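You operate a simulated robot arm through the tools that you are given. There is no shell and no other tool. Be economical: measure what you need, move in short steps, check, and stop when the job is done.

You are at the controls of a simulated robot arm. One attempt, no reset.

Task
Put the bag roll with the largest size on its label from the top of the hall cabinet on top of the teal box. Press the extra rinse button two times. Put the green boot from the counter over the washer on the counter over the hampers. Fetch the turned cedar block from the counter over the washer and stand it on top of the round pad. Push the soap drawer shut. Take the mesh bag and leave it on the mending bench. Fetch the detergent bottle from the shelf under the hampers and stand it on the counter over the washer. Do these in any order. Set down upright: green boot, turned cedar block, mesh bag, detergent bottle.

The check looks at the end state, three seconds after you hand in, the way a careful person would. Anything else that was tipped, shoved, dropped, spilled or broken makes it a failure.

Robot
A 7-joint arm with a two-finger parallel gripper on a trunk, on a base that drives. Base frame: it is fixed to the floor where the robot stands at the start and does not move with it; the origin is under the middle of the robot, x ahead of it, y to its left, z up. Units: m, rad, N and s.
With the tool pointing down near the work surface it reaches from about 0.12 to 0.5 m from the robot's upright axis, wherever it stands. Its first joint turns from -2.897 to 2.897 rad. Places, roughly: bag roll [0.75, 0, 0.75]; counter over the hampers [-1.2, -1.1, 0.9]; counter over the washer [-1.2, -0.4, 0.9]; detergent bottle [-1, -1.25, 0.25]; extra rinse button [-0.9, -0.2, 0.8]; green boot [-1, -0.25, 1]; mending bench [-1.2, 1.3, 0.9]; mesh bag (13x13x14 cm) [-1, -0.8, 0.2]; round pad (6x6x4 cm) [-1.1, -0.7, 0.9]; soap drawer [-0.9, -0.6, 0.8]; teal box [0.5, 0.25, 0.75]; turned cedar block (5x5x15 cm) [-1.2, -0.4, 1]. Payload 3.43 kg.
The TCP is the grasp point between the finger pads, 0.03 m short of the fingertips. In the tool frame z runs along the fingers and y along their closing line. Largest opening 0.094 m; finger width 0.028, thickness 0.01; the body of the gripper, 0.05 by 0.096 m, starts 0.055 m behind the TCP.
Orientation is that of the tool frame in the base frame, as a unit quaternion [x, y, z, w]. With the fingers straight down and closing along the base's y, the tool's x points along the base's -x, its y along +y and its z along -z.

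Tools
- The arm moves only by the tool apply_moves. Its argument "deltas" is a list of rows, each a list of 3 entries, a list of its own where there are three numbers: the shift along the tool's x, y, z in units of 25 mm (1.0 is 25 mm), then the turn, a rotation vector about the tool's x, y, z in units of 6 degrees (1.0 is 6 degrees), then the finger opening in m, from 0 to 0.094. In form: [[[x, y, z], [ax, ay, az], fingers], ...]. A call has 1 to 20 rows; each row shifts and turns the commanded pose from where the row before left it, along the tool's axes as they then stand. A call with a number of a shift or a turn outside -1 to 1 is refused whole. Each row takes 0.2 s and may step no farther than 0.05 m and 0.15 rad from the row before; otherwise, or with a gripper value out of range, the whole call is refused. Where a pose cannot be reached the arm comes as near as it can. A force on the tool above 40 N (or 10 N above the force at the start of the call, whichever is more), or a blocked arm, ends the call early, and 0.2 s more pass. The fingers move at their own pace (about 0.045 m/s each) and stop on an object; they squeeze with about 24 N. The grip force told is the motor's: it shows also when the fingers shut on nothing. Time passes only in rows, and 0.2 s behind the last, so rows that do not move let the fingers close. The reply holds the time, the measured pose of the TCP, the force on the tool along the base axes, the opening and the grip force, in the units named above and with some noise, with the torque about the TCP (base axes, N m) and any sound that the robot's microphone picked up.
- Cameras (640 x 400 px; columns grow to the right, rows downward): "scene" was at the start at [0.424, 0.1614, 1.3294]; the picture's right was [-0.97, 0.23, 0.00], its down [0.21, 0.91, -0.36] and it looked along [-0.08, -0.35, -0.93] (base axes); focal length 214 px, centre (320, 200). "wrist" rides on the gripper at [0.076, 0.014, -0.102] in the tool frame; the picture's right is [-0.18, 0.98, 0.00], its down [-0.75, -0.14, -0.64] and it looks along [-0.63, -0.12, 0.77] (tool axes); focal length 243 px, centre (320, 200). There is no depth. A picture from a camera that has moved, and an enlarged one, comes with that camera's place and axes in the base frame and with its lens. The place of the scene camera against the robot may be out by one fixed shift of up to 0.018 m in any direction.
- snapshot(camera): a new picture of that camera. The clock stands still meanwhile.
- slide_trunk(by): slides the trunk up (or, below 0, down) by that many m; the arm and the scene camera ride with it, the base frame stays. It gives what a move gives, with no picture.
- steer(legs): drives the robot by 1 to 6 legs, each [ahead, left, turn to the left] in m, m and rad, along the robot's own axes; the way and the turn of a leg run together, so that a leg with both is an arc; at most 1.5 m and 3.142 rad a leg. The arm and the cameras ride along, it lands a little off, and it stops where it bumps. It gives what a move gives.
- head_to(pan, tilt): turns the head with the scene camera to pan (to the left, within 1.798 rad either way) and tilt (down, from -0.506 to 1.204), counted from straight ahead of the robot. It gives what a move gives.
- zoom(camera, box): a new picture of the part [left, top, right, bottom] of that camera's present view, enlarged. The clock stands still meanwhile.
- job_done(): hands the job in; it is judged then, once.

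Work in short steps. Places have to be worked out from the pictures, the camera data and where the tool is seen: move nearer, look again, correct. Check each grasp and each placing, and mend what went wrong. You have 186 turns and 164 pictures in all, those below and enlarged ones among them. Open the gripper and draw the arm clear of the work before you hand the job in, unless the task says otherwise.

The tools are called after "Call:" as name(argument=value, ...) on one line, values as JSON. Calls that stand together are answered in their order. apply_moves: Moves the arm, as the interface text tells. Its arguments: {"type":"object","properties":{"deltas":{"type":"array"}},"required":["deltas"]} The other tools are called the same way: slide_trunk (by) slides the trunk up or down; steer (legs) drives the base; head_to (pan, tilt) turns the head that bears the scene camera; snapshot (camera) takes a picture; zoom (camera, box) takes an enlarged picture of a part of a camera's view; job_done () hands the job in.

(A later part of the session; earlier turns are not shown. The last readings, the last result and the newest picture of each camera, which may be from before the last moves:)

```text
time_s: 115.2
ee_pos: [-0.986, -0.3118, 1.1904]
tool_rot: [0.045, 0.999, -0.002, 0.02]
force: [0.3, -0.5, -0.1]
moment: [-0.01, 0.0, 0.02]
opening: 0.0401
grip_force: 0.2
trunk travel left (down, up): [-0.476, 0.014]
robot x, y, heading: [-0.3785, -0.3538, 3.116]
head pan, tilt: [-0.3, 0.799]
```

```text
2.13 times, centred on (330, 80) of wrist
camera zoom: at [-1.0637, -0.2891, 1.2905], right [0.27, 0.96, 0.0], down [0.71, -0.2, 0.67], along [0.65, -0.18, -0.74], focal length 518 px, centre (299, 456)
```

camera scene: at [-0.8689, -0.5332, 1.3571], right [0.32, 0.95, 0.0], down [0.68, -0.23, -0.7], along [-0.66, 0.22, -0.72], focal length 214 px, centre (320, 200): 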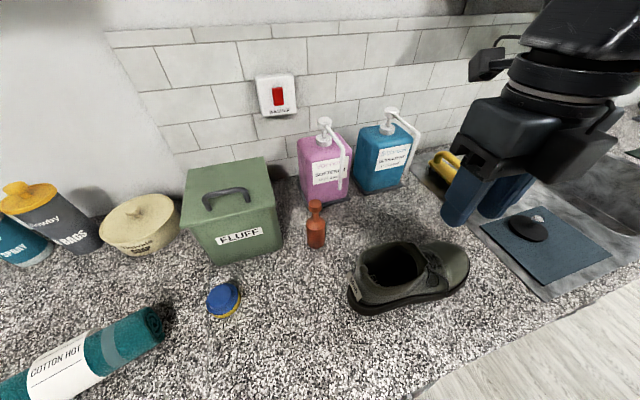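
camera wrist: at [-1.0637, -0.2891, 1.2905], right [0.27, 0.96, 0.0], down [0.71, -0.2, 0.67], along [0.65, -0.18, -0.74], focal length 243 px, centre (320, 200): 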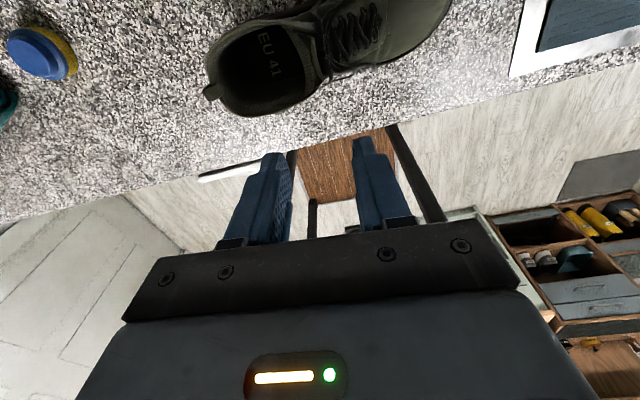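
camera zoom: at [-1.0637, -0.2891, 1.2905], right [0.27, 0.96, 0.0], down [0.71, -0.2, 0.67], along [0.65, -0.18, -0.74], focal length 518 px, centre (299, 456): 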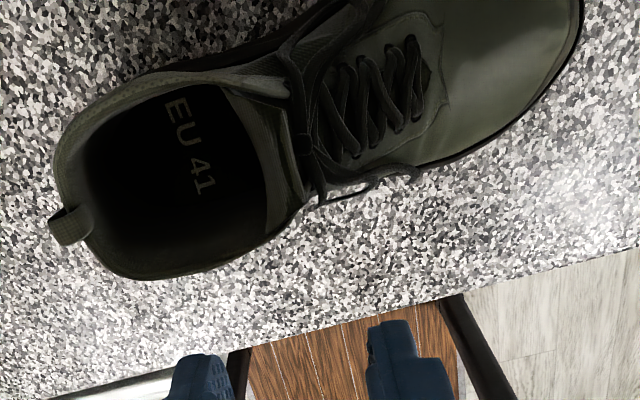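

Counter is about z≈0.865. Cedar near (-1.16, -0.45). Bring the hand over at safe height and use the wrist camera.

Call:
apply_moves(deltas=[[[0.7, -1, 0], [0, 0, 0], 0.09], [[0.7, -1, 0], [0, 0, 0], 0.09], [[0.7, -1, 0], [0, 0, 0], 0.09], [[0.7, -1, 0], [0, 0, 0], 0.09], [[0.7, -1, 0.3], [0, 0, 0], 0.09], [[0.7, -0.5, 0.5], [0, 0, 0], 0.09]])

Call:
snapshot(camera="wrist")

Call:
snapshot(camera="scene")

```text
time_s: 116.6
ee_pos: [-1.1007, -0.441, 1.1668]
tool_rot: [0.045, 0.999, -0.003, 0.019]
force: [-1.0, 0.6, -0.1]
moment: [0.01, -0.01, -0.02]
opening: 0.0901
grip_force: 0.1
trunk travel left (down, up): [-0.476, 0.014]
robot x, y, heading: [-0.3826, -0.3563, 3.115]
head pan, tilt: [-0.3, 0.799]
```

```text
99 pictures are left
camera wrist: at [-1.18, -0.417, 1.2667], right [0.27, 0.96, 0.0], down [0.71, -0.2, 0.67], along [0.65, -0.18, -0.74], focal length 243 px, centre (320, 200)
```

wrist: 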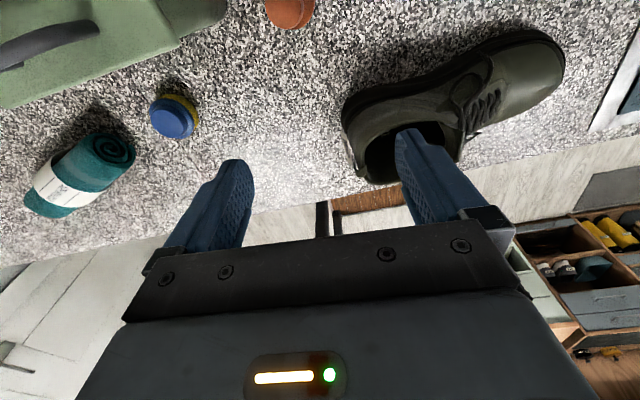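

```text
98 pictures are left
camera scene: at [-0.8687, -0.533, 1.3572], right [0.32, 0.95, 0.0], down [0.68, -0.23, -0.7], along [-0.66, 0.22, -0.72], focal length 214 px, centre (320, 200)
```

scene: 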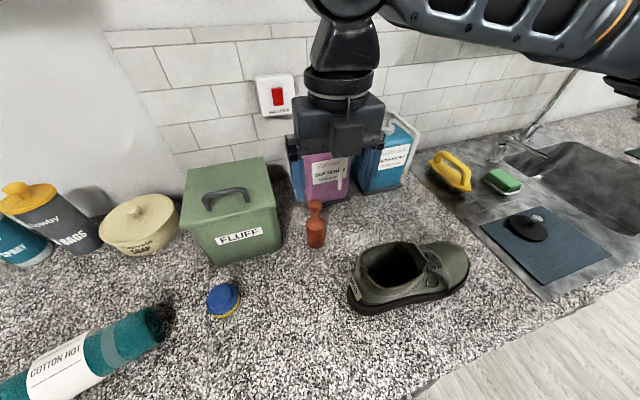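

Pad top triangulates to (-1.092, -0.671, 0.914); cedar near (-1.17, -0.447). Move over the cedar.

Call:
apply_moves(deltas=[[[1, -0.1, 0], [0, 0, 0], 0.09], [[0.9, -0.2, 0], [0, 0, 0], 0.09], [[0.6, 0, 0], [0, 0, 0], 0.09]])

Call:
snapshot(camera="wrist")

Call:
snapshot(camera="scene")

```text
time_s: 117.4
ee_pos: [-1.1635, -0.4428, 1.1644]
tool_rot: [0.045, 0.999, -0.002, 0.019]
force: [0.3, -0.4, -0.2]
moment: [-0.01, -0.03, 0.0]
opening: 0.0899
grip_force: 0.0
trunk travel left (down, up): [-0.476, 0.014]
robot x, y, heading: [-0.3802, -0.3531, 3.119]
head pan, tilt: [-0.3, 0.799]
```

```text
97 pictures are left
camera wrist: at [-1.2431, -0.4189, 1.2643], right [0.27, 0.96, 0.0], down [0.71, -0.2, 0.67], along [0.65, -0.18, -0.74], focal length 243 px, centre (320, 200)
```

wrist: 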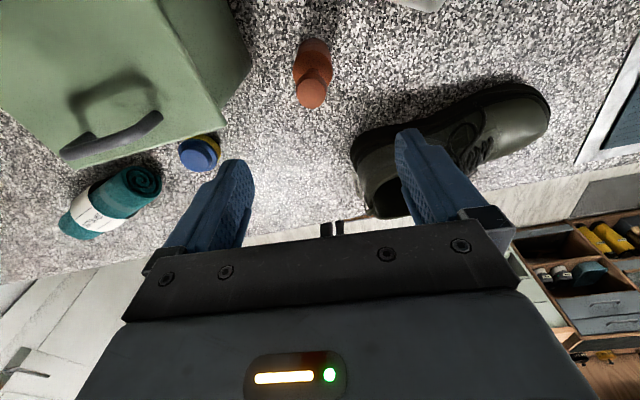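

```text
96 pictures are left
camera scene: at [-0.8688, -0.5332, 1.3572], right [0.32, 0.95, 0.0], down [0.68, -0.23, -0.7], along [-0.66, 0.22, -0.72], focal length 214 px, centre (320, 200)
```

scene: 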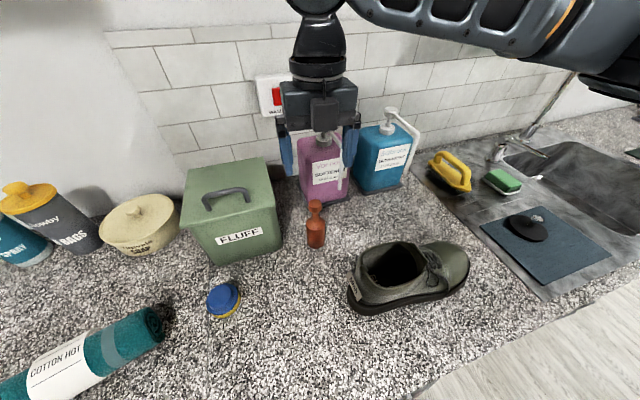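

Cedar head at (-1.172, -0.446, 1.03). Straighten the 2° tilt, align, open to 0.078, and descend.

Call:
apply_moves(deltas=[[[0.34, -0.15, 0], [0, 0.36, 0], 0.078], [[0, 0, 1], [0, 0, 0], 0.078], [[0, 0, 1], [0, 0, 0], 0.078], [[0, 0, 1], [0, 0, 0], 0.078]])

Call:
snapshot(camera="wrist")

Call:
zoom(camera="scene", box=[230, 80, 430, 280])

```text
time_s: 118.4
ee_pos: [-1.1719, -0.4452, 1.089]
tool_rot: [0.046, 0.999, -0.001, 0.0]
force: [-0.5, 0.3, 1.2]
moment: [0.0, -0.04, -0.01]
opening: 0.0778
grip_force: 0.0
trunk travel left (down, up): [-0.476, 0.014]
robot x, y, heading: [-0.3793, -0.3528, 3.113]
head pan, tilt: [-0.3, 0.799]
```

```text
95 pictures are left
camera wrist: at [-1.2472, -0.4221, 1.1918], right [0.27, 0.96, 0.0], down [0.74, -0.21, 0.64], along [0.62, -0.18, -0.77], focal length 243 px, centre (320, 200)
```

wrist: 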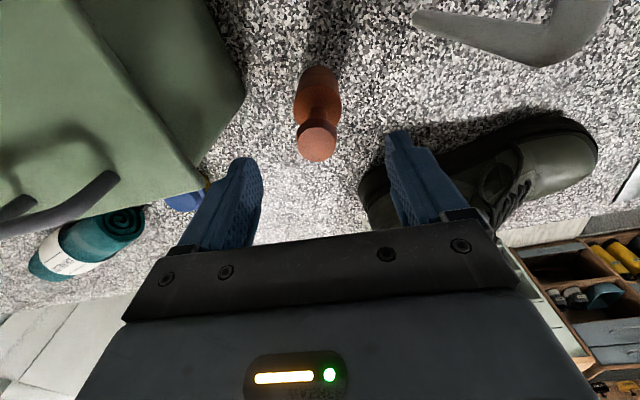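

```text
2.00 times, centred on (330, 180) of scene
camera zoom: at [-0.8688, -0.5332, 1.3572], right [0.32, 0.95, 0.0], down [0.68, -0.23, -0.7], along [-0.66, 0.22, -0.72], focal length 429 px, centre (300, 240)
```

zoom: 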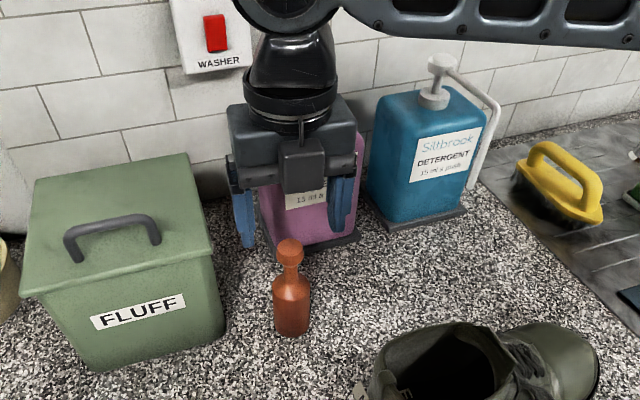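

Cedar is centred. To clear the pink pump's nozzle I turn the tool ~0.25 rad so the camera moves away from it, then descend to z≈0.975.

Call:
apply_moves(deltas=[[[0, 0, 0], [0, 0, -0.8], 0.078], [[0, 0, 0], [0, 0, -0.8], 0.078], [[0, 0, 0], [0, 0, -0.8], 0.078], [[0, 0, 0.9], [0, 0, 0], 0.078], [[0, 0, 0.9], [0, 0, 0], 0.078], [[0, 0, 0.9], [0, 0, 0], 0.078]])

Call:
snapshot(camera="wrist")

```text
time_s: 119.8
ee_pos: [-1.1724, -0.4463, 1.0222]
tool_rot: [-0.08, 0.997, -0.003, 0.0]
force: [-0.3, 0.3, 1.1]
moment: [-0.01, 0.02, -0.01]
opening: 0.0781
grip_force: 0.0
trunk travel left (down, up): [-0.476, 0.014]
robot x, y, heading: [-0.3786, -0.3525, 3.122]
head pan, tilt: [-0.3, 0.799]
```

```text
93 pictures are left
camera wrist: at [-1.2506, -0.4422, 1.1249], right [0.02, 1.0, 0.0], down [0.77, -0.02, 0.64], along [0.64, -0.02, -0.77], focal length 243 px, centre (320, 200)
```

wrist: 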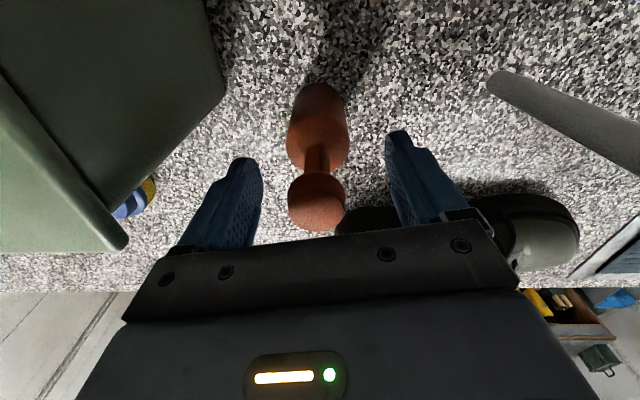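

Descend the last 4 cm and close.

Call:
apply_moves(deltas=[[[0, 0, 0.85], [0, 0, 0], 0.078], [[0, 0, 0.8], [0, 0, 0], 0.078], [[0, 0, 0], [0, 0, 0], 0.02], [[0, 0, 0], [0, 0, 0], 0.02], [[0, 0, 0], [0, 0, 0], 0.02], [[0, 0, 0], [0, 0, 0], 0.02]])

Call:
snapshot(camera="wrist")

```text
time_s: 120.6
ee_pos: [-1.1757, -0.447, 0.9862]
tool_rot: [-0.082, 0.997, -0.006, -0.004]
force: [1.9, -1.3, 21.3]
moment: [-0.23, 0.1, -0.03]
opening: 0.0452
grip_force: 3.1
trunk travel left (down, up): [-0.476, 0.014]
robot x, y, heading: [-0.381, -0.3565, 3.119]
head pan, tilt: [-0.3, 0.799]
stopped in row 3: the force on the tool passed its limit at 43 N (the readings are from after the stop); the commanded pose is now the measured one
```

```text
92 pictures are left
camera wrist: at [-1.2521, -0.4427, 1.0893], right [0.02, 1.0, -0.01], down [0.77, -0.01, 0.64], along [0.64, -0.02, -0.77], focal length 243 px, centre (320, 200)
```

wrist: 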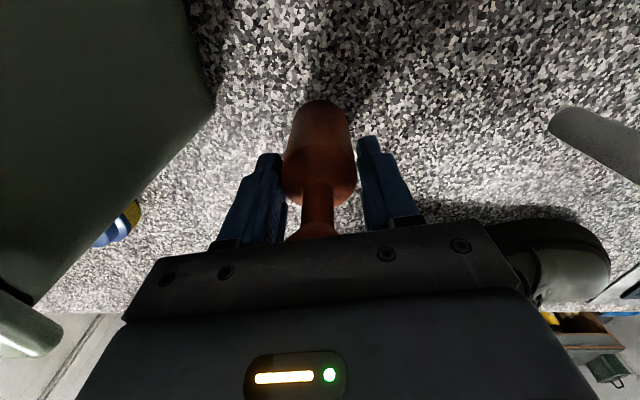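

Palm touched its top (top ≈1.04). Rise 5 mm and close the fingers.

Call:
apply_moves(deltas=[[[0, 0, -0.22], [0, 0, 0], 0.05], [[0, 0, 0], [0, 0, 0], 0.02], [[0, 0, 0], [0, 0, 0], 0.02], [[0, 0, 0], [0, 0, 0], 0.02], [[0, 0, 0], [0, 0, 0], 0.02]])

Call:
zoom(camera="wrist", box=[220, 60, 420, 260])

```text
time_s: 121.8
ee_pos: [-1.1756, -0.4461, 0.9898]
tool_rot: [-0.08, 0.997, -0.003, -0.002]
force: [0.7, 0.2, 0.3]
moment: [-0.03, 0.0, 0.0]
opening: 0.0425
grip_force: 24.1
trunk travel left (down, up): [-0.476, 0.014]
robot x, y, heading: [-0.379, -0.3575, 3.113]
head pan, tilt: [-0.3, 0.799]
```

```text
2.00 times, centred on (320, 160) of wrist
camera zoom: at [-1.2523, -0.4425, 1.0923], right [0.02, 1.0, -0.01], down [0.77, -0.01, 0.64], along [0.64, -0.02, -0.77], focal length 485 px, centre (320, 280)
```

zoom: 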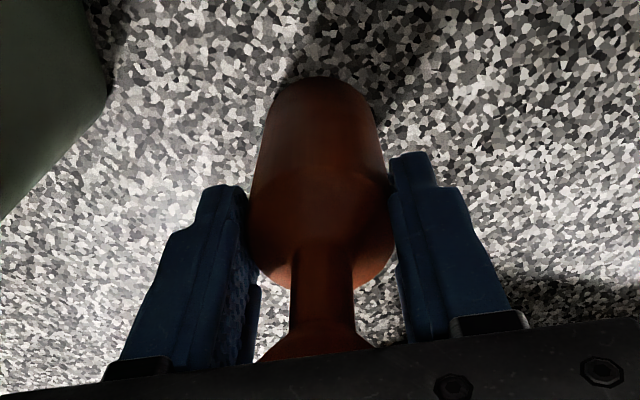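

Firm grip. Lift 13 cm, move +x 8 cm, then across to the pad.

Call:
apply_moves(deltas=[[[0, 0, -1], [0, 0, 0], 0.02], [[0, 0, -1], [0, 0, 0], 0.02], [[0, 0, -1], [0, 0, 0], 0.02], [[0, 0, -1], [0, 0, 0], 0.02], [[0, 0, -1], [0, 0, 0], 0.02], [[-0.84, -0.14, 0], [0, 0, 0], 0.02], [[-0.84, -0.14, 0], [0, 0, 0], 0.02], [[-0.84, -0.14, 0], [0, 0, 0], 0.02], [[-0.84, -0.14, 0], [0, 0, 0], 0.02], [[0.16, -0.98, 0], [0, 0, 0], 0.02], [[0.16, -0.98, 0], [0, 0, 0], 0.02], [[0.16, -0.98, 0], [0, 0, 0], 0.02], [[0.16, -0.98, 0], [0, 0, 0], 0.02], [[0.16, -0.98, 0], [0, 0, 0], 0.02], [[0.16, -0.98, 0], [0, 0, 0], 0.02], [[0.16, -0.98, 0], [0, 0, 0], 0.02], [[0.16, -0.98, 0], [0, 0, 0], 0.02]])

Call:
snapshot(camera="wrist")

Call:
snapshot(camera="scene")

```text
time_s: 125.4
ee_pos: [-1.09, -0.6252, 1.115]
tool_rot: [-0.08, 0.997, -0.005, -0.002]
force: [-0.2, -0.4, -0.3]
moment: [0.01, 0.02, -0.01]
opening: 0.0425
grip_force: 24.2
out of reach, approached as far as the arm can: row 17
trunk travel left (down, up): [-0.476, 0.014]
robot x, y, heading: [-0.3818, -0.3553, 3.114]
head pan, tilt: [-0.3, 0.799]
```

```text
90 pictures are left
camera wrist: at [-1.1666, -0.6216, 1.2178], right [0.02, 1.0, -0.01], down [0.77, -0.01, 0.64], along [0.64, -0.02, -0.77], focal length 243 px, centre (320, 200)
```

wrist: 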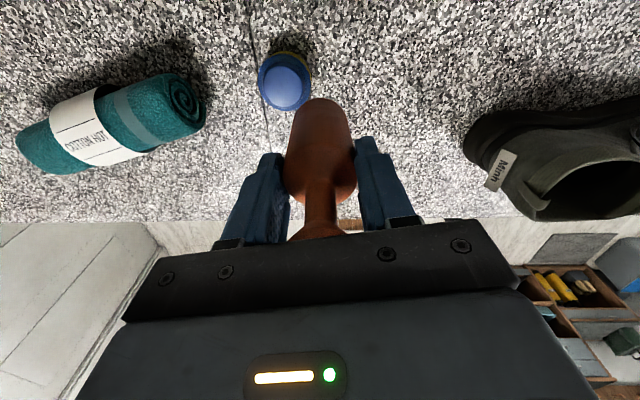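

```text
89 pictures are left
camera scene: at [-0.8688, -0.5333, 1.3571], right [0.32, 0.95, 0.0], down [0.68, -0.23, -0.7], along [-0.66, 0.22, -0.72], focal length 214 px, centre (320, 200)
```

scene: 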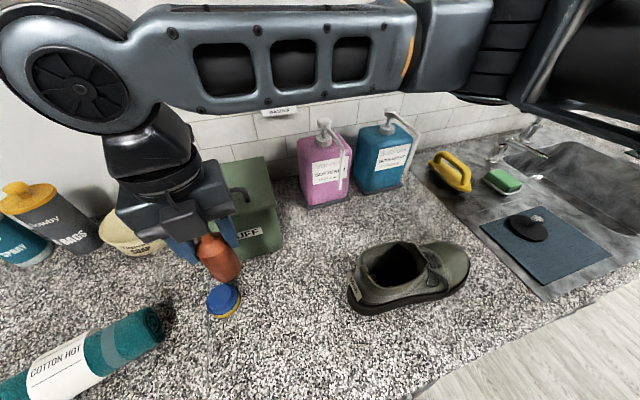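

Nearly there; drive the base 0.05 left (toward -y) to gain reach.

Call:
steer(legs=[[0, 0.055, 0]])

Call:
zoom(camera="wrist", box=[200, 30, 440, 230])

```text
time_s: 126.4
ee_pos: [-1.0917, -0.681, 1.1155]
tool_rot: [-0.08, 0.997, -0.004, -0.002]
force: [0.0, 0.5, -0.2]
moment: [-0.02, -0.02, -0.02]
opening: 0.0425
grip_force: 23.9
trunk travel left (down, up): [-0.476, 0.014]
robot x, y, heading: [-0.3775, -0.4063, 3.116]
head pan, tilt: [-0.3, 0.799]
```

```text
2.00 times, centred on (320, 130) of wrist
camera zoom: at [-1.1677, -0.6767, 1.2178], right [0.02, 1.0, -0.01], down [0.77, -0.01, 0.64], along [0.64, -0.02, -0.77], focal length 485 px, centre (320, 340)
```

zoom: 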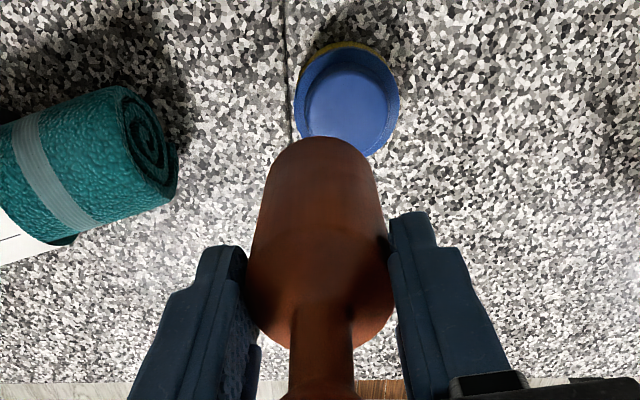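

Pad centre ≈(-1.094, -0.667). Align and lower to about 1 cm above.

Call:
apply_moves(deltas=[[[0.11, 0.58, 0], [0, 0, 0], 0.02], [[0, 0, 0.9], [0, 0, 0], 0.02], [[0, 0, 0.9], [0, 0, 0], 0.02], [[0, 0, 0.7], [0, 0, 0], 0.02]])

Call:
zoom(camera="wrist", box=[200, 30, 440, 230])

Call:
zoom(camera="scene", box=[120, 180, 320, 340])

```text
time_s: 127.4
ee_pos: [-1.0949, -0.6672, 1.0526]
tool_rot: [-0.08, 0.997, -0.005, -0.003]
force: [-0.8, -0.3, -0.7]
moment: [0.01, 0.03, 0.0]
opening: 0.0426
grip_force: 24.0
trunk travel left (down, up): [-0.476, 0.014]
robot x, y, heading: [-0.3821, -0.4101, 3.118]
head pan, tilt: [-0.3, 0.799]
```

```text
2.00 times, centred on (320, 130) of wrist
camera zoom: at [-1.1728, -0.6635, 1.155], right [0.02, 1.0, -0.01], down [0.77, -0.01, 0.64], along [0.64, -0.02, -0.77], focal length 485 px, centre (320, 340)
```

zoom: 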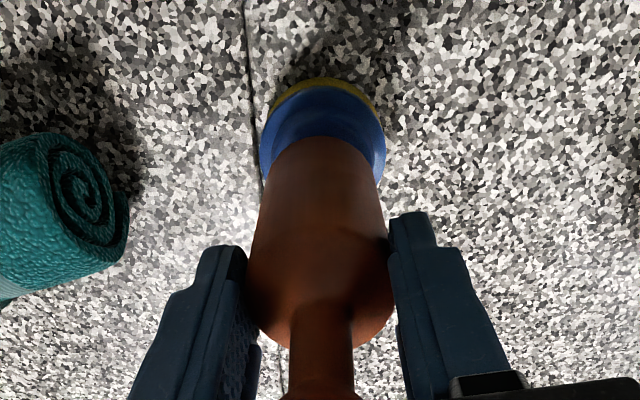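

```text
2.50 times, centred on (220, 260) of scene
camera zoom: at [-0.87, -0.5886, 1.3572], right [0.32, 0.95, 0.0], down [0.68, -0.23, -0.7], along [-0.66, 0.22, -0.72], focal length 536 px, centre (570, 50)
```

zoom: 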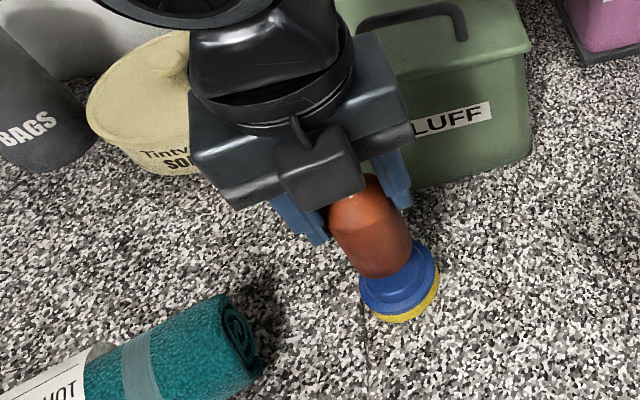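

Cedar is ~7 mm toward +x; correct and lower in small steps to contact.

Call:
apply_moves(deltas=[[[0.28, 0.05, 0], [0, 0, 0], 0.02], [[0, 0, 0.3], [0, 0, 0], 0.02], [[0, 0, 0.2], [0, 0, 0], 0.02]])

Call:
apply_moves(deltas=[[[0, 0, 0.12], [0, 0, 0], 0.02], [[0, 0, 0.12], [0, 0, 0], 0.02]])

```text
time_s: 128.2
ee_pos: [-1.1034, -0.6666, 1.0407]
tool_rot: [-0.08, 0.997, -0.003, -0.003]
force: [-1.0, -0.2, -0.1]
moment: [0.02, 0.01, 0.02]
opening: 0.0423
grip_force: 23.4
trunk travel left (down, up): [-0.476, 0.014]
robot x, y, heading: [-0.3795, -0.4113, 3.119]
head pan, tilt: [-0.3, 0.799]
```

```text
time_s: 128.8
ee_pos: [-1.1028, -0.6673, 1.0341]
tool_rot: [-0.081, 0.997, -0.004, -0.003]
force: [0.5, 0.1, -0.6]
moment: [0.0, -0.01, 0.02]
opening: 0.0424
grip_force: 24.3
trunk travel left (down, up): [-0.476, 0.014]
robot x, y, heading: [-0.3803, -0.4088, 3.12]
head pan, tilt: [-0.3, 0.799]
```

Call:
apply_moves(deltas=[[[0, 0, 0.12], [0, 0, 0], 0.02], [[0, 0, 0.12], [0, 0, 0], 0.02]])

Call:
zoom(camera="wrist", box=[200, 30, 440, 230])

```text
time_s: 129.4
ee_pos: [-1.1032, -0.667, 1.0282]
tool_rot: [-0.08, 0.997, -0.004, -0.003]
force: [-0.2, -0.6, -1.4]
moment: [0.01, 0.02, 0.0]
opening: 0.0422
grip_force: 23.9
trunk travel left (down, up): [-0.476, 0.014]
robot x, y, heading: [-0.3768, -0.4106, 3.115]
head pan, tilt: [-0.3, 0.799]
```

```text
2.00 times, centred on (320, 130) of wrist
camera zoom: at [-1.1807, -0.6635, 1.1308], right [0.02, 1.0, -0.01], down [0.77, -0.01, 0.64], along [0.64, -0.02, -0.77], focal length 485 px, centre (320, 340)
```

zoom: 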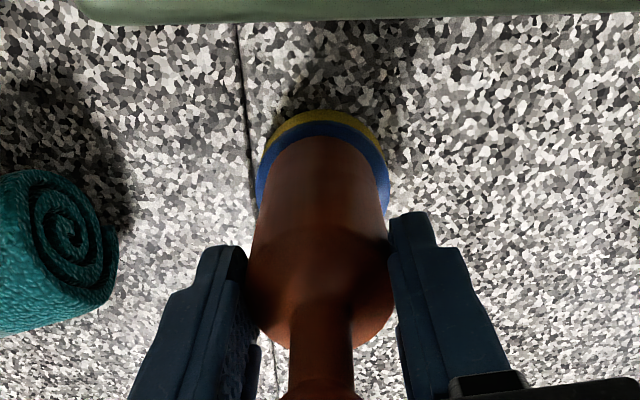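

Well aligned; continue lowering.

Call:
apply_moves(deltas=[[[0, 0, 0.12], [0, 0, 0], 0.02], [[0, 0, 0.08], [0, 0, 0], 0.02]])

Call:
apply_moves(deltas=[[[0, 0, 0.08], [0, 0, 0], 0.02], [[0, 0, 0.06], [0, 0, 0], 0.02]])

```text
time_s: 130.0
ee_pos: [-1.1036, -0.668, 1.0265]
tool_rot: [-0.08, 0.997, -0.006, -0.005]
force: [-1.3, 0.9, 34.3]
moment: [0.13, -0.06, 0.03]
opening: 0.0425
grip_force: 23.8
trunk travel left (down, up): [-0.476, 0.014]
robot x, y, heading: [-0.3805, -0.4125, 3.118]
head pan, tilt: [-0.3, 0.799]
```

```text
time_s: 130.3
ee_pos: [-1.1042, -0.668, 1.0252]
tool_rot: [-0.08, 0.997, -0.007, -0.005]
force: [6.2, 3.6, 20.2]
moment: [0.35, -0.55, -0.03]
opening: 0.043
grip_force: 24.3
trunk travel left (down, up): [-0.476, 0.014]
robot x, y, heading: [-0.382, -0.4096, 3.119]
head pan, tilt: [-0.3, 0.799]
stopped in row 1: the force on the tool passed its limit at 48 N (the readings are from after the stop); the commanded pose is now the measured one
```

Seated. Relieve the pressure slightly, open, and rise.

Call:
apply_moves(deltas=[[[0, 0, -0.08], [0, 0, 0], 0.02], [[0, 0, 0], [0, 0, 0], 0.02]])

Call:
zoom(camera="wrist", box=[200, 30, 440, 230])

```text
time_s: 130.9
ee_pos: [-1.1051, -0.6685, 1.0265]
tool_rot: [-0.08, 0.997, -0.006, -0.004]
force: [-0.4, -0.7, 7.0]
moment: [0.02, -0.02, -0.04]
opening: 0.0427
grip_force: 24.5
trunk travel left (down, up): [-0.476, 0.014]
robot x, y, heading: [-0.3785, -0.4082, 3.115]
head pan, tilt: [-0.3, 0.799]
```

```text
2.00 times, centred on (320, 130) of wrist
camera zoom: at [-1.1812, -0.664, 1.1292], right [0.02, 1.0, -0.01], down [0.77, -0.01, 0.64], along [0.63, -0.02, -0.77], focal length 485 px, centre (320, 340)
```

zoom: 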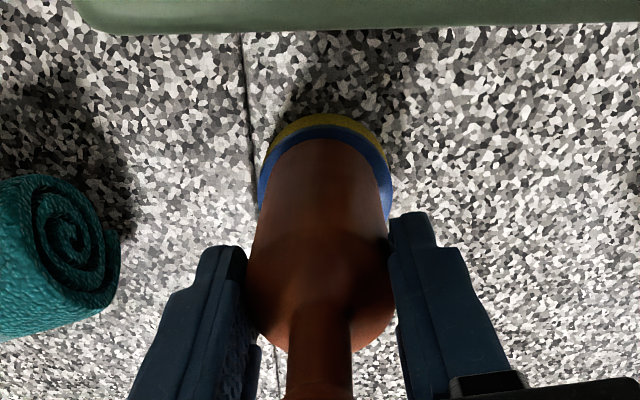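

Call:
apply_moves(deltas=[[[0, 0, 0], [0, 0, 0], 0.06], [[0, 0, 0], [0, 0, 0], 0.08], [[0, 0, 0], [0, 0, 0], 0.08], [[0, 0, -0.5], [0, 0, 0], 0.08], [[0, 0, -1], [0, 0, 0], 0.08], [[0, 0, -1], [0, 0, 0], 0.08], [[0, 0, -1], [0, 0, 0], 0.08], [[0, 0, -1], [0, 0, 0], 0.08], [[0, 0, -0.6], [0, 0, 0], 0.08]])

Call:
snapshot(camera="wrist")

Call:
zoom(camera="scene", box=[120, 180, 320, 340])

```text
time_s: 132.9
ee_pos: [-1.1029, -0.6674, 1.1544]
tool_rot: [-0.08, 0.997, -0.005, -0.005]
force: [0.3, -0.2, 0.5]
moment: [0.0, -0.01, 0.0]
opening: 0.0801
grip_force: 0.1
trunk travel left (down, up): [-0.476, 0.014]
robot x, y, heading: [-0.3847, -0.4118, 3.115]
head pan, tilt: [-0.3, 0.799]
```

```text
83 pictures are left
camera wrist: at [-1.1807, -0.6626, 1.2573], right [0.02, 1.0, -0.01], down [0.77, -0.01, 0.64], along [0.64, -0.02, -0.77], focal length 243 px, centre (320, 200)
```

wrist: 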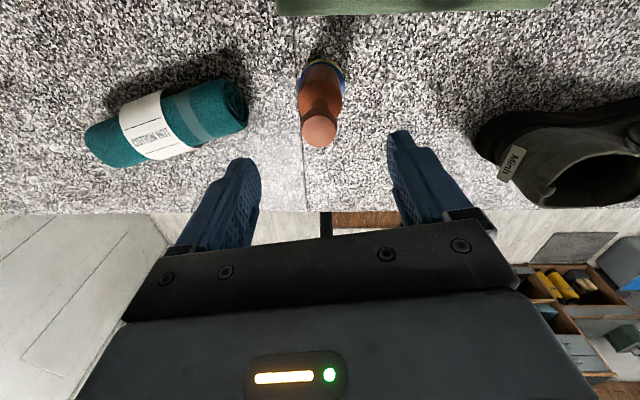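

```text
2.50 times, centred on (220, 260) of scene
camera zoom: at [-0.8701, -0.5887, 1.3571], right [0.32, 0.95, 0.0], down [0.68, -0.23, -0.7], along [-0.66, 0.22, -0.72], focal length 536 px, centre (570, 50)
```

zoom: 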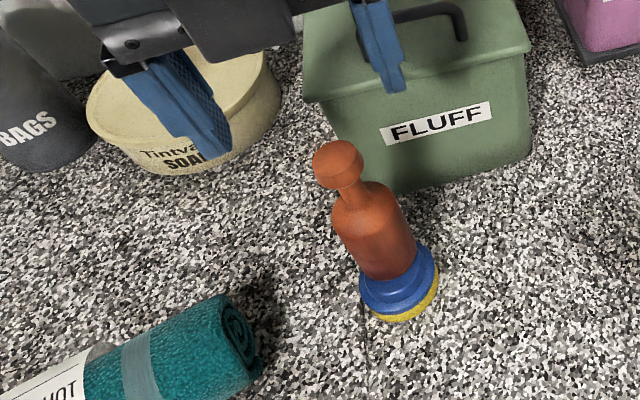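

The cedar stands on the pad. Now the boot: throat near (-1.005, -0.305), ~6 cm wide. Move over it, then turn the tool 90° so the fingers close along x.

Call:
apply_moves(deltas=[[[-0.44, 0.977, 0], [0, 0, 0], 0.094], [[-0.44, 0.977, 0], [0, 0, 0], 0.094], [[-0.44, 0.977, 0], [0, 0, 0], 0.094], [[-0.44, 0.977, 0], [0, 0, 0], 0.094], [[-0.44, 0.977, 0], [0, 0, 0], 0.094], [[-0.44, 0.977, 0], [0, 0, 0], 0.094], [[-0.44, 0.977, 0], [0, 0, 0], 0.094], [[-0.44, 0.977, 0], [0, 0, 0], 0.094], [[-0.44, 0.977, 0], [0, 0, 0], 0.094], [[-0.44, 0.977, 0], [0, 0, 0], 0.094], [[-0.44, 0.977, 0], [0, 0, 0], 0.094], [[-0.44, 0.977, 0], [0, 0, 0], 0.094], [[-0.44, 0.977, 0], [0, 0, 0], 0.094], [[-0.44, 0.977, 0], [0, 0, 0], 0.094]])

Call:
apply_moves(deltas=[[[0, 0, 0], [0, 0, 1], 0.094], [[0, 0, 0], [0, 0, 1], 0.094], [[0, 0, 0], [0, 0, 1], 0.094], [[0, 0, 0], [0, 0, 1], 0.094], [[0, 0, 0], [0, 0, 1], 0.094], [[0, 0, 0], [0, 0, 1], 0.094], [[0, 0, 0], [0, 0, 1], 0.094], [[0, 0, 0], [0, 0, 1], 0.094], [[0, 0, 0], [0, 0, 1], 0.094], [[0, 0, 0], [0, 0, 1], 0.094], [[0, 0, 0], [0, 0, 1], 0.094], [[0, 0, 0], [0, 0, 1], 0.094], [[0, 0, 0], [0, 0, 1], 0.094], [[0, 0, 0], [0, 0, 1], 0.094], [[0, 0, 0], [0, 0, 1], 0.094]])

Call:
snapshot(camera="wrist")

Call:
snapshot(camera="scene")

```text
time_s: 135.9
ee_pos: [-1.0063, -0.3052, 1.148]
tool_rot: [-0.082, 0.997, -0.006, -0.004]
force: [-0.4, -0.3, 0.7]
moment: [0.02, -0.05, -0.01]
opening: 0.094
grip_force: 0.0
trunk travel left (down, up): [-0.476, 0.014]
robot x, y, heading: [-0.3822, -0.4085, 3.119]
head pan, tilt: [-0.3, 0.799]
```

```text
time_s: 139.1
ee_pos: [-1.0054, -0.3054, 1.1485]
tool_rot: [0.649, 0.761, -0.007, 0.0]
force: [0.4, -0.6, 0.1]
moment: [0.0, 0.04, -0.03]
opening: 0.0939
grip_force: 0.0
trunk travel left (down, up): [-0.476, 0.014]
robot x, y, heading: [-0.3833, -0.4112, 3.114]
head pan, tilt: [-0.3, 0.799]
```

```text
81 pictures are left
camera wrist: at [-1.0035, -0.225, 1.2499], right [1.0, -0.03, -0.01], down [-0.01, -0.76, 0.65], along [-0.02, -0.65, -0.76], focal length 243 px, centre (320, 200)
```

wrist: 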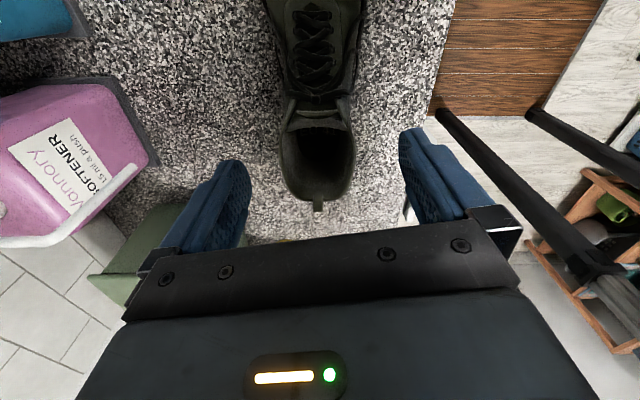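

```text
80 pictures are left
camera scene: at [-0.8701, -0.5886, 1.3571], right [0.32, 0.95, 0.0], down [0.68, -0.23, -0.7], along [-0.66, 0.22, -0.72], focal length 214 px, centre (320, 200)
```

scene: 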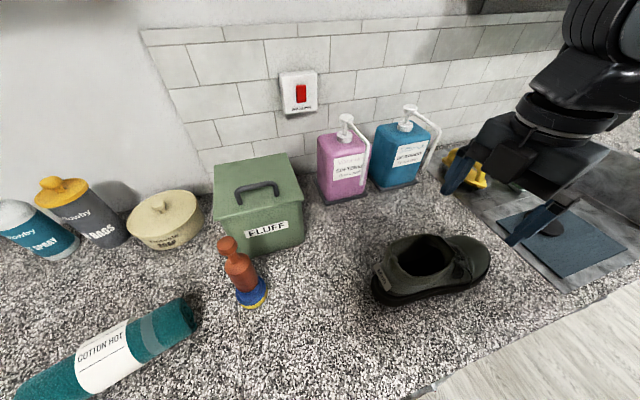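

The fingers line up with the boot; the throat lies right below the TCP. Descend 12 cm and look.

Call:
apply_moves(deltas=[[[0, -0.16, 0.9], [0, 0, 0], 0.094], [[0, 0, 1], [0, 0, 0], 0.094], [[0, 0, 1], [0, 0, 0], 0.094], [[0, 0, 1], [0, 0, 0], 0.094], [[0, 0, 0.8], [0, 0, 0], 0.094]])

Call:
snapshot(camera="wrist")

Call:
zoom(camera="scene", box=[330, 140, 590, 320])

```text
time_s: 140.3
ee_pos: [-1.0123, -0.3057, 1.0313]
tool_rot: [0.648, 0.761, -0.008, 0.001]
force: [0.9, 0.1, 0.2]
moment: [0.0, 0.0, 0.02]
opening: 0.0941
grip_force: 0.1
trunk travel left (down, up): [-0.476, 0.014]
robot x, y, heading: [-0.3825, -0.4115, 3.117]
head pan, tilt: [-0.3, 0.799]
```

```text
79 pictures are left
camera wrist: at [-1.009, -0.2271, 1.1325], right [1.0, -0.02, -0.01], down [-0.01, -0.76, 0.65], along [-0.02, -0.65, -0.76], focal length 243 px, centre (320, 200)
```

wrist: 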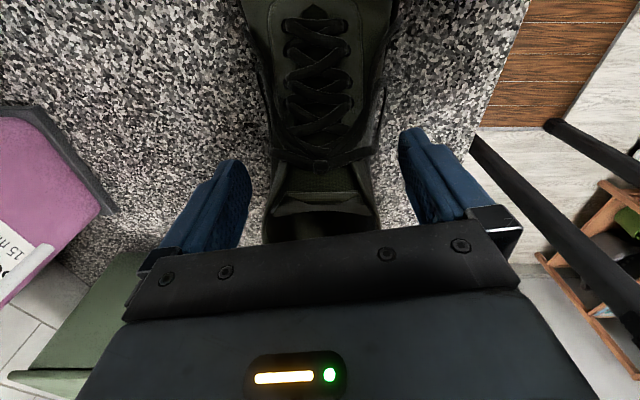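

```text
2.22 times, centred on (460, 230) of scene
camera zoom: at [-0.87, -0.5886, 1.3572], right [0.32, 0.95, 0.0], down [0.68, -0.23, -0.7], along [-0.66, 0.22, -0.72], focal length 477 px, centre (9, 133)
```

zoom: 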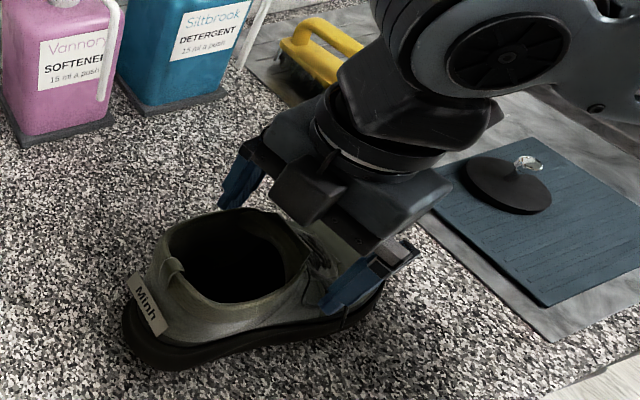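

Straddling the throat well. Descend 5.5 cm and close.

Call:
apply_moves(deltas=[[[0, 0.1, 0.8], [0, 0, 0], 0.094], [[0, 0, 0.8], [0, 0, 0], 0.094], [[0, 0, 0.6], [0, 0, 0], 0.094], [[0, 0, 0], [0, 0, 0], 0.02], [[0, 0, 0], [0, 0, 0], 0.02], [[0, 0, 0], [0, 0, 0], 0.02], [[0, 0, 0], [0, 0, 0], 0.02]])

Call:
snapshot(camera="wrist")

```text
time_s: 141.1
ee_pos: [-1.01, -0.3071, 0.9849]
tool_rot: [0.647, 0.762, -0.011, -0.002]
force: [4.4, 0.5, 16.7]
moment: [-0.04, 0.38, 0.12]
opening: 0.0794
grip_force: 4.4
trunk travel left (down, up): [-0.476, 0.014]
robot x, y, heading: [-0.3798, -0.4104, 3.119]
head pan, tilt: [-0.3, 0.799]
stopped in row 4: the force on the tool passed its limit at 53 N (the readings are from after the stop); the commanded pose is now the measured one
```

```text
77 pictures are left
camera wrist: at [-1.0066, -0.2277, 1.0847], right [1.0, -0.02, -0.02], down [0.0, -0.76, 0.65], along [-0.03, -0.65, -0.76], focal length 243 px, centre (320, 200)
```

wrist: 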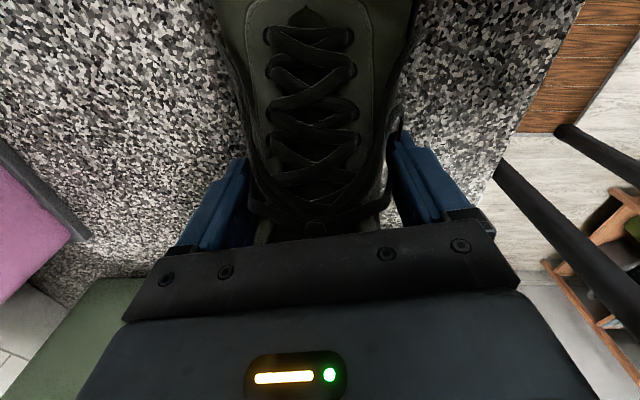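

Palm touched the boot; rise 5 mm and close.

Call:
apply_moves(deltas=[[[0, 0, -0.22], [0, 0, 0], 0.07], [[0, 0, 0], [0, 0, 0], 0.02], [[0, 0, 0], [0, 0, 0], 0.02], [[0, 0, 0], [0, 0, 0], 0.02], [[0, 0, 0], [0, 0, 0], 0.02]])

```text
time_s: 142.3
ee_pos: [-1.0104, -0.3079, 0.9865]
tool_rot: [0.647, 0.762, -0.009, -0.002]
force: [0.6, 0.2, -4.0]
moment: [-0.09, -0.02, -0.05]
opening: 0.0782
grip_force: 23.9
trunk travel left (down, up): [-0.476, 0.014]
robot x, y, heading: [-0.3806, -0.4107, 3.118]
head pan, tilt: [-0.3, 0.799]
```

Gripped at 0.078. Lift 3 cm and check.

Call:
apply_moves(deltas=[[[0, 0, -0.4], [0, 0, 0], 0.02], [[0, 0, -0.4], [0, 0, 0], 0.02], [[0, 0, -0.4], [0, 0, 0], 0.02], [[0, 0, 0], [0, 0, 0], 0.02]])

Call:
zoom(camera="scene", box=[330, 140, 590, 320])

```text
time_s: 143.3
ee_pos: [-1.0106, -0.3058, 1.0173]
tool_rot: [0.648, 0.762, -0.009, -0.003]
force: [1.1, -0.3, -4.5]
moment: [-0.07, -0.03, -0.02]
opening: 0.0717
grip_force: 24.6
trunk travel left (down, up): [-0.476, 0.014]
robot x, y, heading: [-0.3801, -0.409, 3.118]
head pan, tilt: [-0.3, 0.799]
```

```text
2.22 times, centred on (460, 230) of scene
camera zoom: at [-0.8701, -0.5886, 1.3571], right [0.32, 0.95, 0.0], down [0.68, -0.23, -0.7], along [-0.66, 0.22, -0.72], focal length 477 px, centre (9, 133)
```

zoom: 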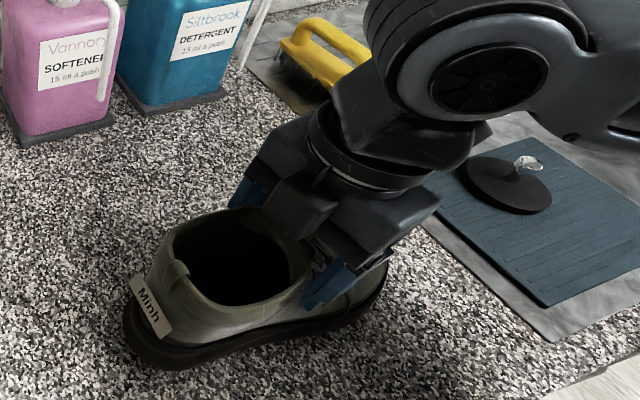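

The fingers are slipping up the tapered throat. Open, rise, shift 3.5 cm toward the heel to straddle the vertical shaft, and regrip.

Call:
apply_moves(deltas=[[[0, 0, 0.3], [0, 0, 0], 0.02], [[0, 0, 0.4], [0, 0, 0], 0.05], [[0, 0, 0], [0, 0, 0], 0.094], [[0, 0, 0], [0, 0, 0], 0.094], [[0, 0, -1], [0, 0, 0], 0.094], [[0, 0, -1], [0, 0, 0], 0.094], [[-0.7, -0.1, 0], [0, 0, 0], 0.094], [[-0.7, -0.1, 0], [0, 0, 0], 0.094]])

Call:
snapshot(camera="wrist")

```text
time_s: 143.9
ee_pos: [-1.013, -0.3056, 1.0103]
tool_rot: [0.648, 0.762, -0.014, -0.007]
force: [2.1, -1.2, 22.8]
moment: [0.09, -1.57, -0.34]
opening: 0.0731
grip_force: 24.3
trunk travel left (down, up): [-0.476, 0.014]
robot x, y, heading: [-0.3825, -0.4099, 3.118]
head pan, tilt: [-0.3, 0.799]
stopped in row 2: the force on the tool passed its limit at 48 N (the readings are from after the stop); the commanded pose is now the measured one
```

```text
75 pictures are left
camera wrist: at [-1.0077, -0.2268, 1.1112], right [1.0, -0.02, -0.03], down [0.0, -0.76, 0.65], along [-0.04, -0.65, -0.76], focal length 243 px, centre (320, 200)
```

wrist: 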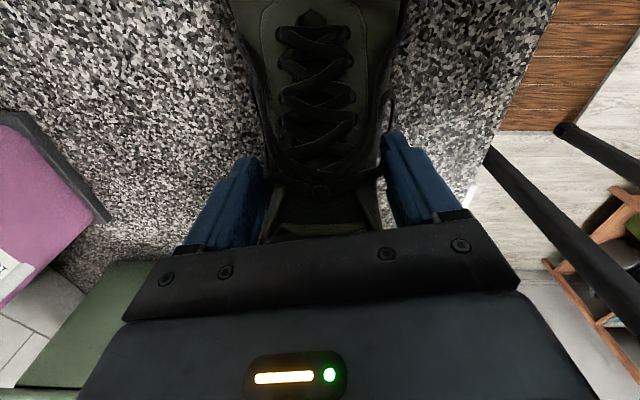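

The boot stayed on the counter, as supposed. Open, rise and shift toward the heel.

Call:
apply_moves(deltas=[[[0, 0, 0], [0, 0, 0], 0.094], [[0, 0, 0], [0, 0, 0], 0.094], [[0, 0, 0], [0, 0, 0], 0.094], [[0, 0, -1], [0, 0, 0], 0.094], [[0, 0, -1], [0, 0, 0], 0.094], [[-0.8, -0.1, 0], [0, 0, 0], 0.094], [[-0.8, -0.1, 0], [0, 0, 0], 0.094]])

Call:
snapshot(camera="wrist")

```text
time_s: 145.5
ee_pos: [-1.012, -0.3456, 1.0603]
tool_rot: [0.648, 0.762, -0.013, -0.006]
force: [0.1, 0.2, 0.4]
moment: [-0.03, 0.04, -0.01]
opening: 0.0939
grip_force: 0.0
trunk travel left (down, up): [-0.476, 0.014]
robot x, y, heading: [-0.3835, -0.4079, 3.114]
head pan, tilt: [-0.3, 0.799]
```

```text
74 pictures are left
camera wrist: at [-1.006, -0.266, 1.1609], right [1.0, -0.02, -0.03], down [0.0, -0.76, 0.65], along [-0.04, -0.65, -0.76], focal length 243 px, centre (320, 200)
```

wrist: 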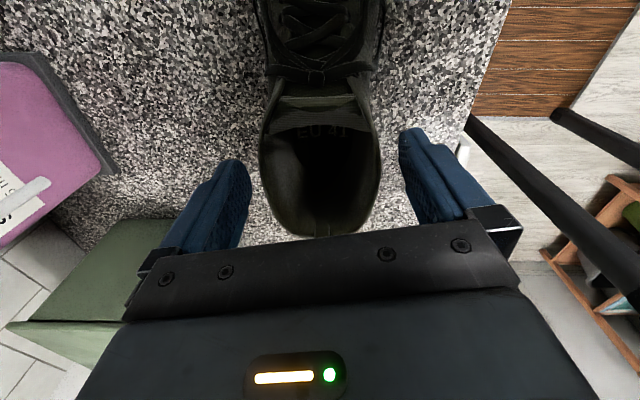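

Shaft fits between the fingers. Straighten the slight tilt, descend 6.8 cm and close.

Call:
apply_moves(deltas=[[[0, -0.15, 0.5], [-0.25, 0.11, 0], 0.094], [[0, 0, 0.8], [0, 0, 0], 0.094], [[0, 0, 0.8], [0, 0, 0], 0.094], [[0, 0, 0.5], [0, 0, 0], 0.094]])

Call:
snapshot(camera="wrist")

```text
time_s: 146.5
ee_pos: [-1.0146, -0.3471, 0.993]
tool_rot: [0.647, 0.762, 0.001, -0.003]
force: [0.7, -0.3, 0.0]
moment: [0.03, 0.0, -0.02]
opening: 0.0942
grip_force: 0.0
trunk travel left (down, up): [-0.476, 0.014]
robot x, y, heading: [-0.3821, -0.4127, 3.116]
head pan, tilt: [-0.3, 0.799]
```

```text
73 pictures are left
camera wrist: at [-1.0125, -0.2685, 1.0963], right [1.0, -0.02, 0.0], down [-0.02, -0.77, 0.64], along [-0.02, -0.64, -0.77], focal length 243 px, centre (320, 200)
```

wrist: 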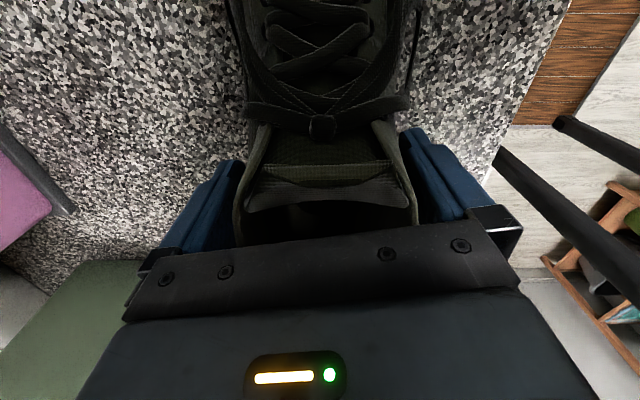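

Good fit. Lower 6 mm more and close.

Call:
apply_moves(deltas=[[[0, 0, 0.25], [0, 0, 0], 0.094], [[0, 0, 0], [0, 0, 0], 0.02], [[0, 0, 0], [0, 0, 0], 0.02], [[0, 0, 0], [0, 0, 0], 0.02], [[0, 0, 0], [0, 0, 0], 0.02], [[0, 0, 0], [0, 0, 0], 0.02]])

Call:
apply_moves(deltas=[[[0, 0, -0.4], [0, 0, 0], 0.02], [[0, 0, -0.4], [0, 0, 0], 0.02], [[0, 0, -0.4], [0, 0, 0], 0.02], [[0, 0, 0], [0, 0, 0], 0.02]])

Call:
zoom(camera="scene", box=[330, 140, 590, 320])

```text
time_s: 147.9
ee_pos: [-1.0138, -0.3466, 0.989]
tool_rot: [0.647, 0.762, 0.001, -0.002]
force: [3.0, 1.8, 4.3]
moment: [0.01, -0.45, 0.17]
opening: 0.0889
grip_force: 23.7
trunk travel left (down, up): [-0.476, 0.014]
robot x, y, heading: [-0.3814, -0.4093, 3.119]
head pan, tilt: [-0.3, 0.799]
```

```text
time_s: 148.9
ee_pos: [-1.0143, -0.3467, 1.0169]
tool_rot: [0.648, 0.762, 0.001, -0.002]
force: [0.3, -0.1, -3.9]
moment: [-0.29, 0.02, -0.01]
opening: 0.0887
grip_force: 23.8
trunk travel left (down, up): [-0.476, 0.014]
robot x, y, heading: [-0.3816, -0.4104, 3.118]
head pan, tilt: [-0.3, 0.799]
```

```text
2.22 times, centred on (460, 230) of scene
camera zoom: at [-0.8702, -0.5886, 1.3571], right [0.32, 0.95, 0.0], down [0.68, -0.23, -0.7], along [-0.66, 0.22, -0.72], focal length 477 px, centre (9, 133)
```

zoom: 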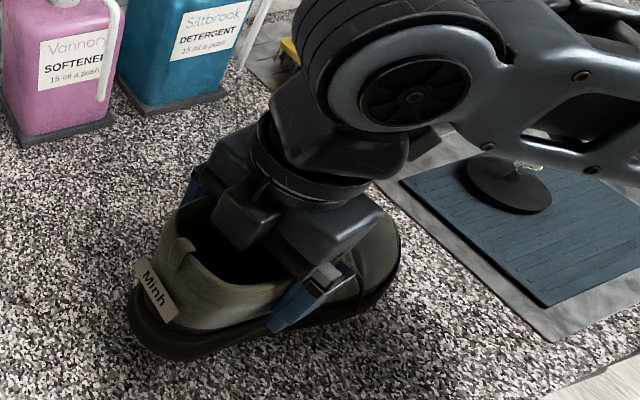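

The boot is lifted securely. Raise it to z≈1.17, back off 6 cm, and drive 0.65 left to the hampers.

Call:
apply_moves(deltas=[[[0, 0, -1], [0, 0, 0], 0.02], [[0, 0, -1], [0, 0, 0], 0.02], [[0, 0, -1], [0, 0, 0], 0.02], [[0, 0, -1], [0, 0, 0], 0.02], [[0, 0, -1], [0, 0, 0], 0.02], [[0, 0, -1], [0, 0, 0], 0.02]])

Call:
steer(legs=[[-0.06, 0, 0], [0, 0.65, 0]])

Call:
head_to(pan=0.0, tilt=0.8)

Call:
snapshot(camera="scene")

```text
time_s: 150.3
ee_pos: [-1.0127, -0.3471, 1.1675]
tool_rot: [0.648, 0.762, 0.0, -0.002]
force: [-0.8, -0.3, -4.5]
moment: [-0.24, 0.01, -0.02]
opening: 0.0887
grip_force: 23.3
trunk travel left (down, up): [-0.476, 0.014]
robot x, y, heading: [-0.3833, -0.4105, 3.117]
head pan, tilt: [-0.3, 0.799]
```

```text
time_s: 154.5
ee_pos: [-0.9689, -1.0094, 1.1667]
tool_rot: [0.647, 0.763, 0.0, -0.002]
force: [-0.9, 0.1, -5.0]
moment: [-0.25, 0.0, 0.05]
opening: 0.0888
grip_force: 24.0
trunk travel left (down, up): [-0.476, 0.014]
robot x, y, heading: [-0.338, -1.0719, 3.122]
head pan, tilt: [-0.3, 0.799]
```

```text
time_s: 155.3
ee_pos: [-0.9689, -1.0107, 1.1678]
tool_rot: [0.646, 0.763, 0.001, -0.002]
force: [-0.7, 0.6, -4.9]
moment: [-0.24, -0.02, 0.0]
opening: 0.0884
grip_force: 23.7
trunk travel left (down, up): [-0.476, 0.014]
robot x, y, heading: [-0.3355, -1.0728, 3.12]
head pan, tilt: [0.0, 0.799]
```

```text
71 pictures are left
camera scene: at [-0.829, -1.2743, 1.3571], right [0.02, 1.0, 0.0], down [0.72, -0.02, -0.7], along [-0.7, 0.02, -0.72], focal length 214 px, centre (320, 200)
```

scene: 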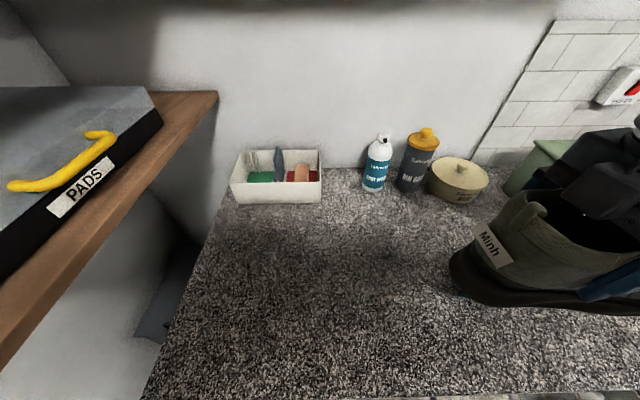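

Plenty of free counter around (-1.03, -1.28). Move the boot there (27 cm to -y).

Call:
apply_moves(deltas=[[[-0.94, -0.337, 0], [0, 0, 0], 0.02], [[-0.94, -0.337, 0], [0, 0, 0], 0.02], [[-0.94, -0.337, 0], [0, 0, 0], 0.02], [[-0.94, -0.337, 0], [0, 0, 0], 0.02], [[-0.94, -0.337, 0], [0, 0, 0], 0.02], [[-0.94, -0.337, 0], [0, 0, 0], 0.02], [[-0.94, -0.337, 0], [0, 0, 0], 0.02], [[-0.94, -0.337, 0], [0, 0, 0], 0.02], [[-0.94, -0.337, 0], [0, 0, 0], 0.02], [[-0.94, -0.337, 0], [0, 0, 0], 0.02], [[-0.94, -0.337, 0], [0, 0, 0], 0.02], [[0, 0, 1], [0, 0, 0], 0.02], [[0, 0, 1], [0, 0, 0], 0.02], [[0, 0, 1], [0, 0, 0], 0.02], [[0, 0, 1], [0, 0, 0], 0.02]])

Call:
snapshot(camera="scene")

```text
time_s: 158.5
ee_pos: [-1.0195, -1.2797, 1.0647]
tool_rot: [0.648, 0.762, 0.001, -0.002]
force: [0.9, 0.3, -4.3]
moment: [-0.23, 0.04, -0.03]
opening: 0.0886
grip_force: 23.7
trunk travel left (down, up): [-0.476, 0.014]
robot x, y, heading: [-0.3378, -1.0734, 3.122]
head pan, tilt: [0.0, 0.799]
```

```text
70 pictures are left
camera scene: at [-0.8289, -1.2745, 1.3572], right [0.02, 1.0, 0.0], down [0.72, -0.02, -0.7], along [-0.7, 0.02, -0.72], focal length 214 px, centre (320, 200)
```

scene: 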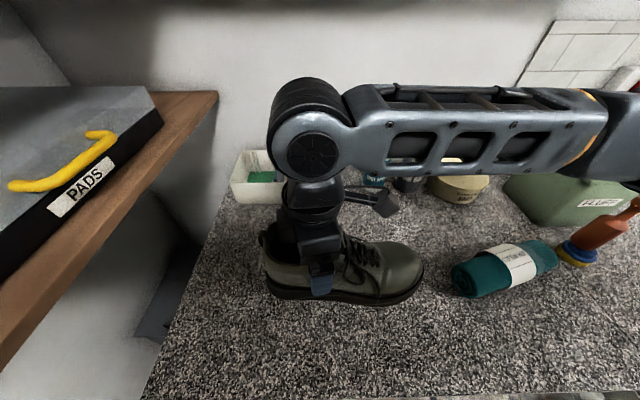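

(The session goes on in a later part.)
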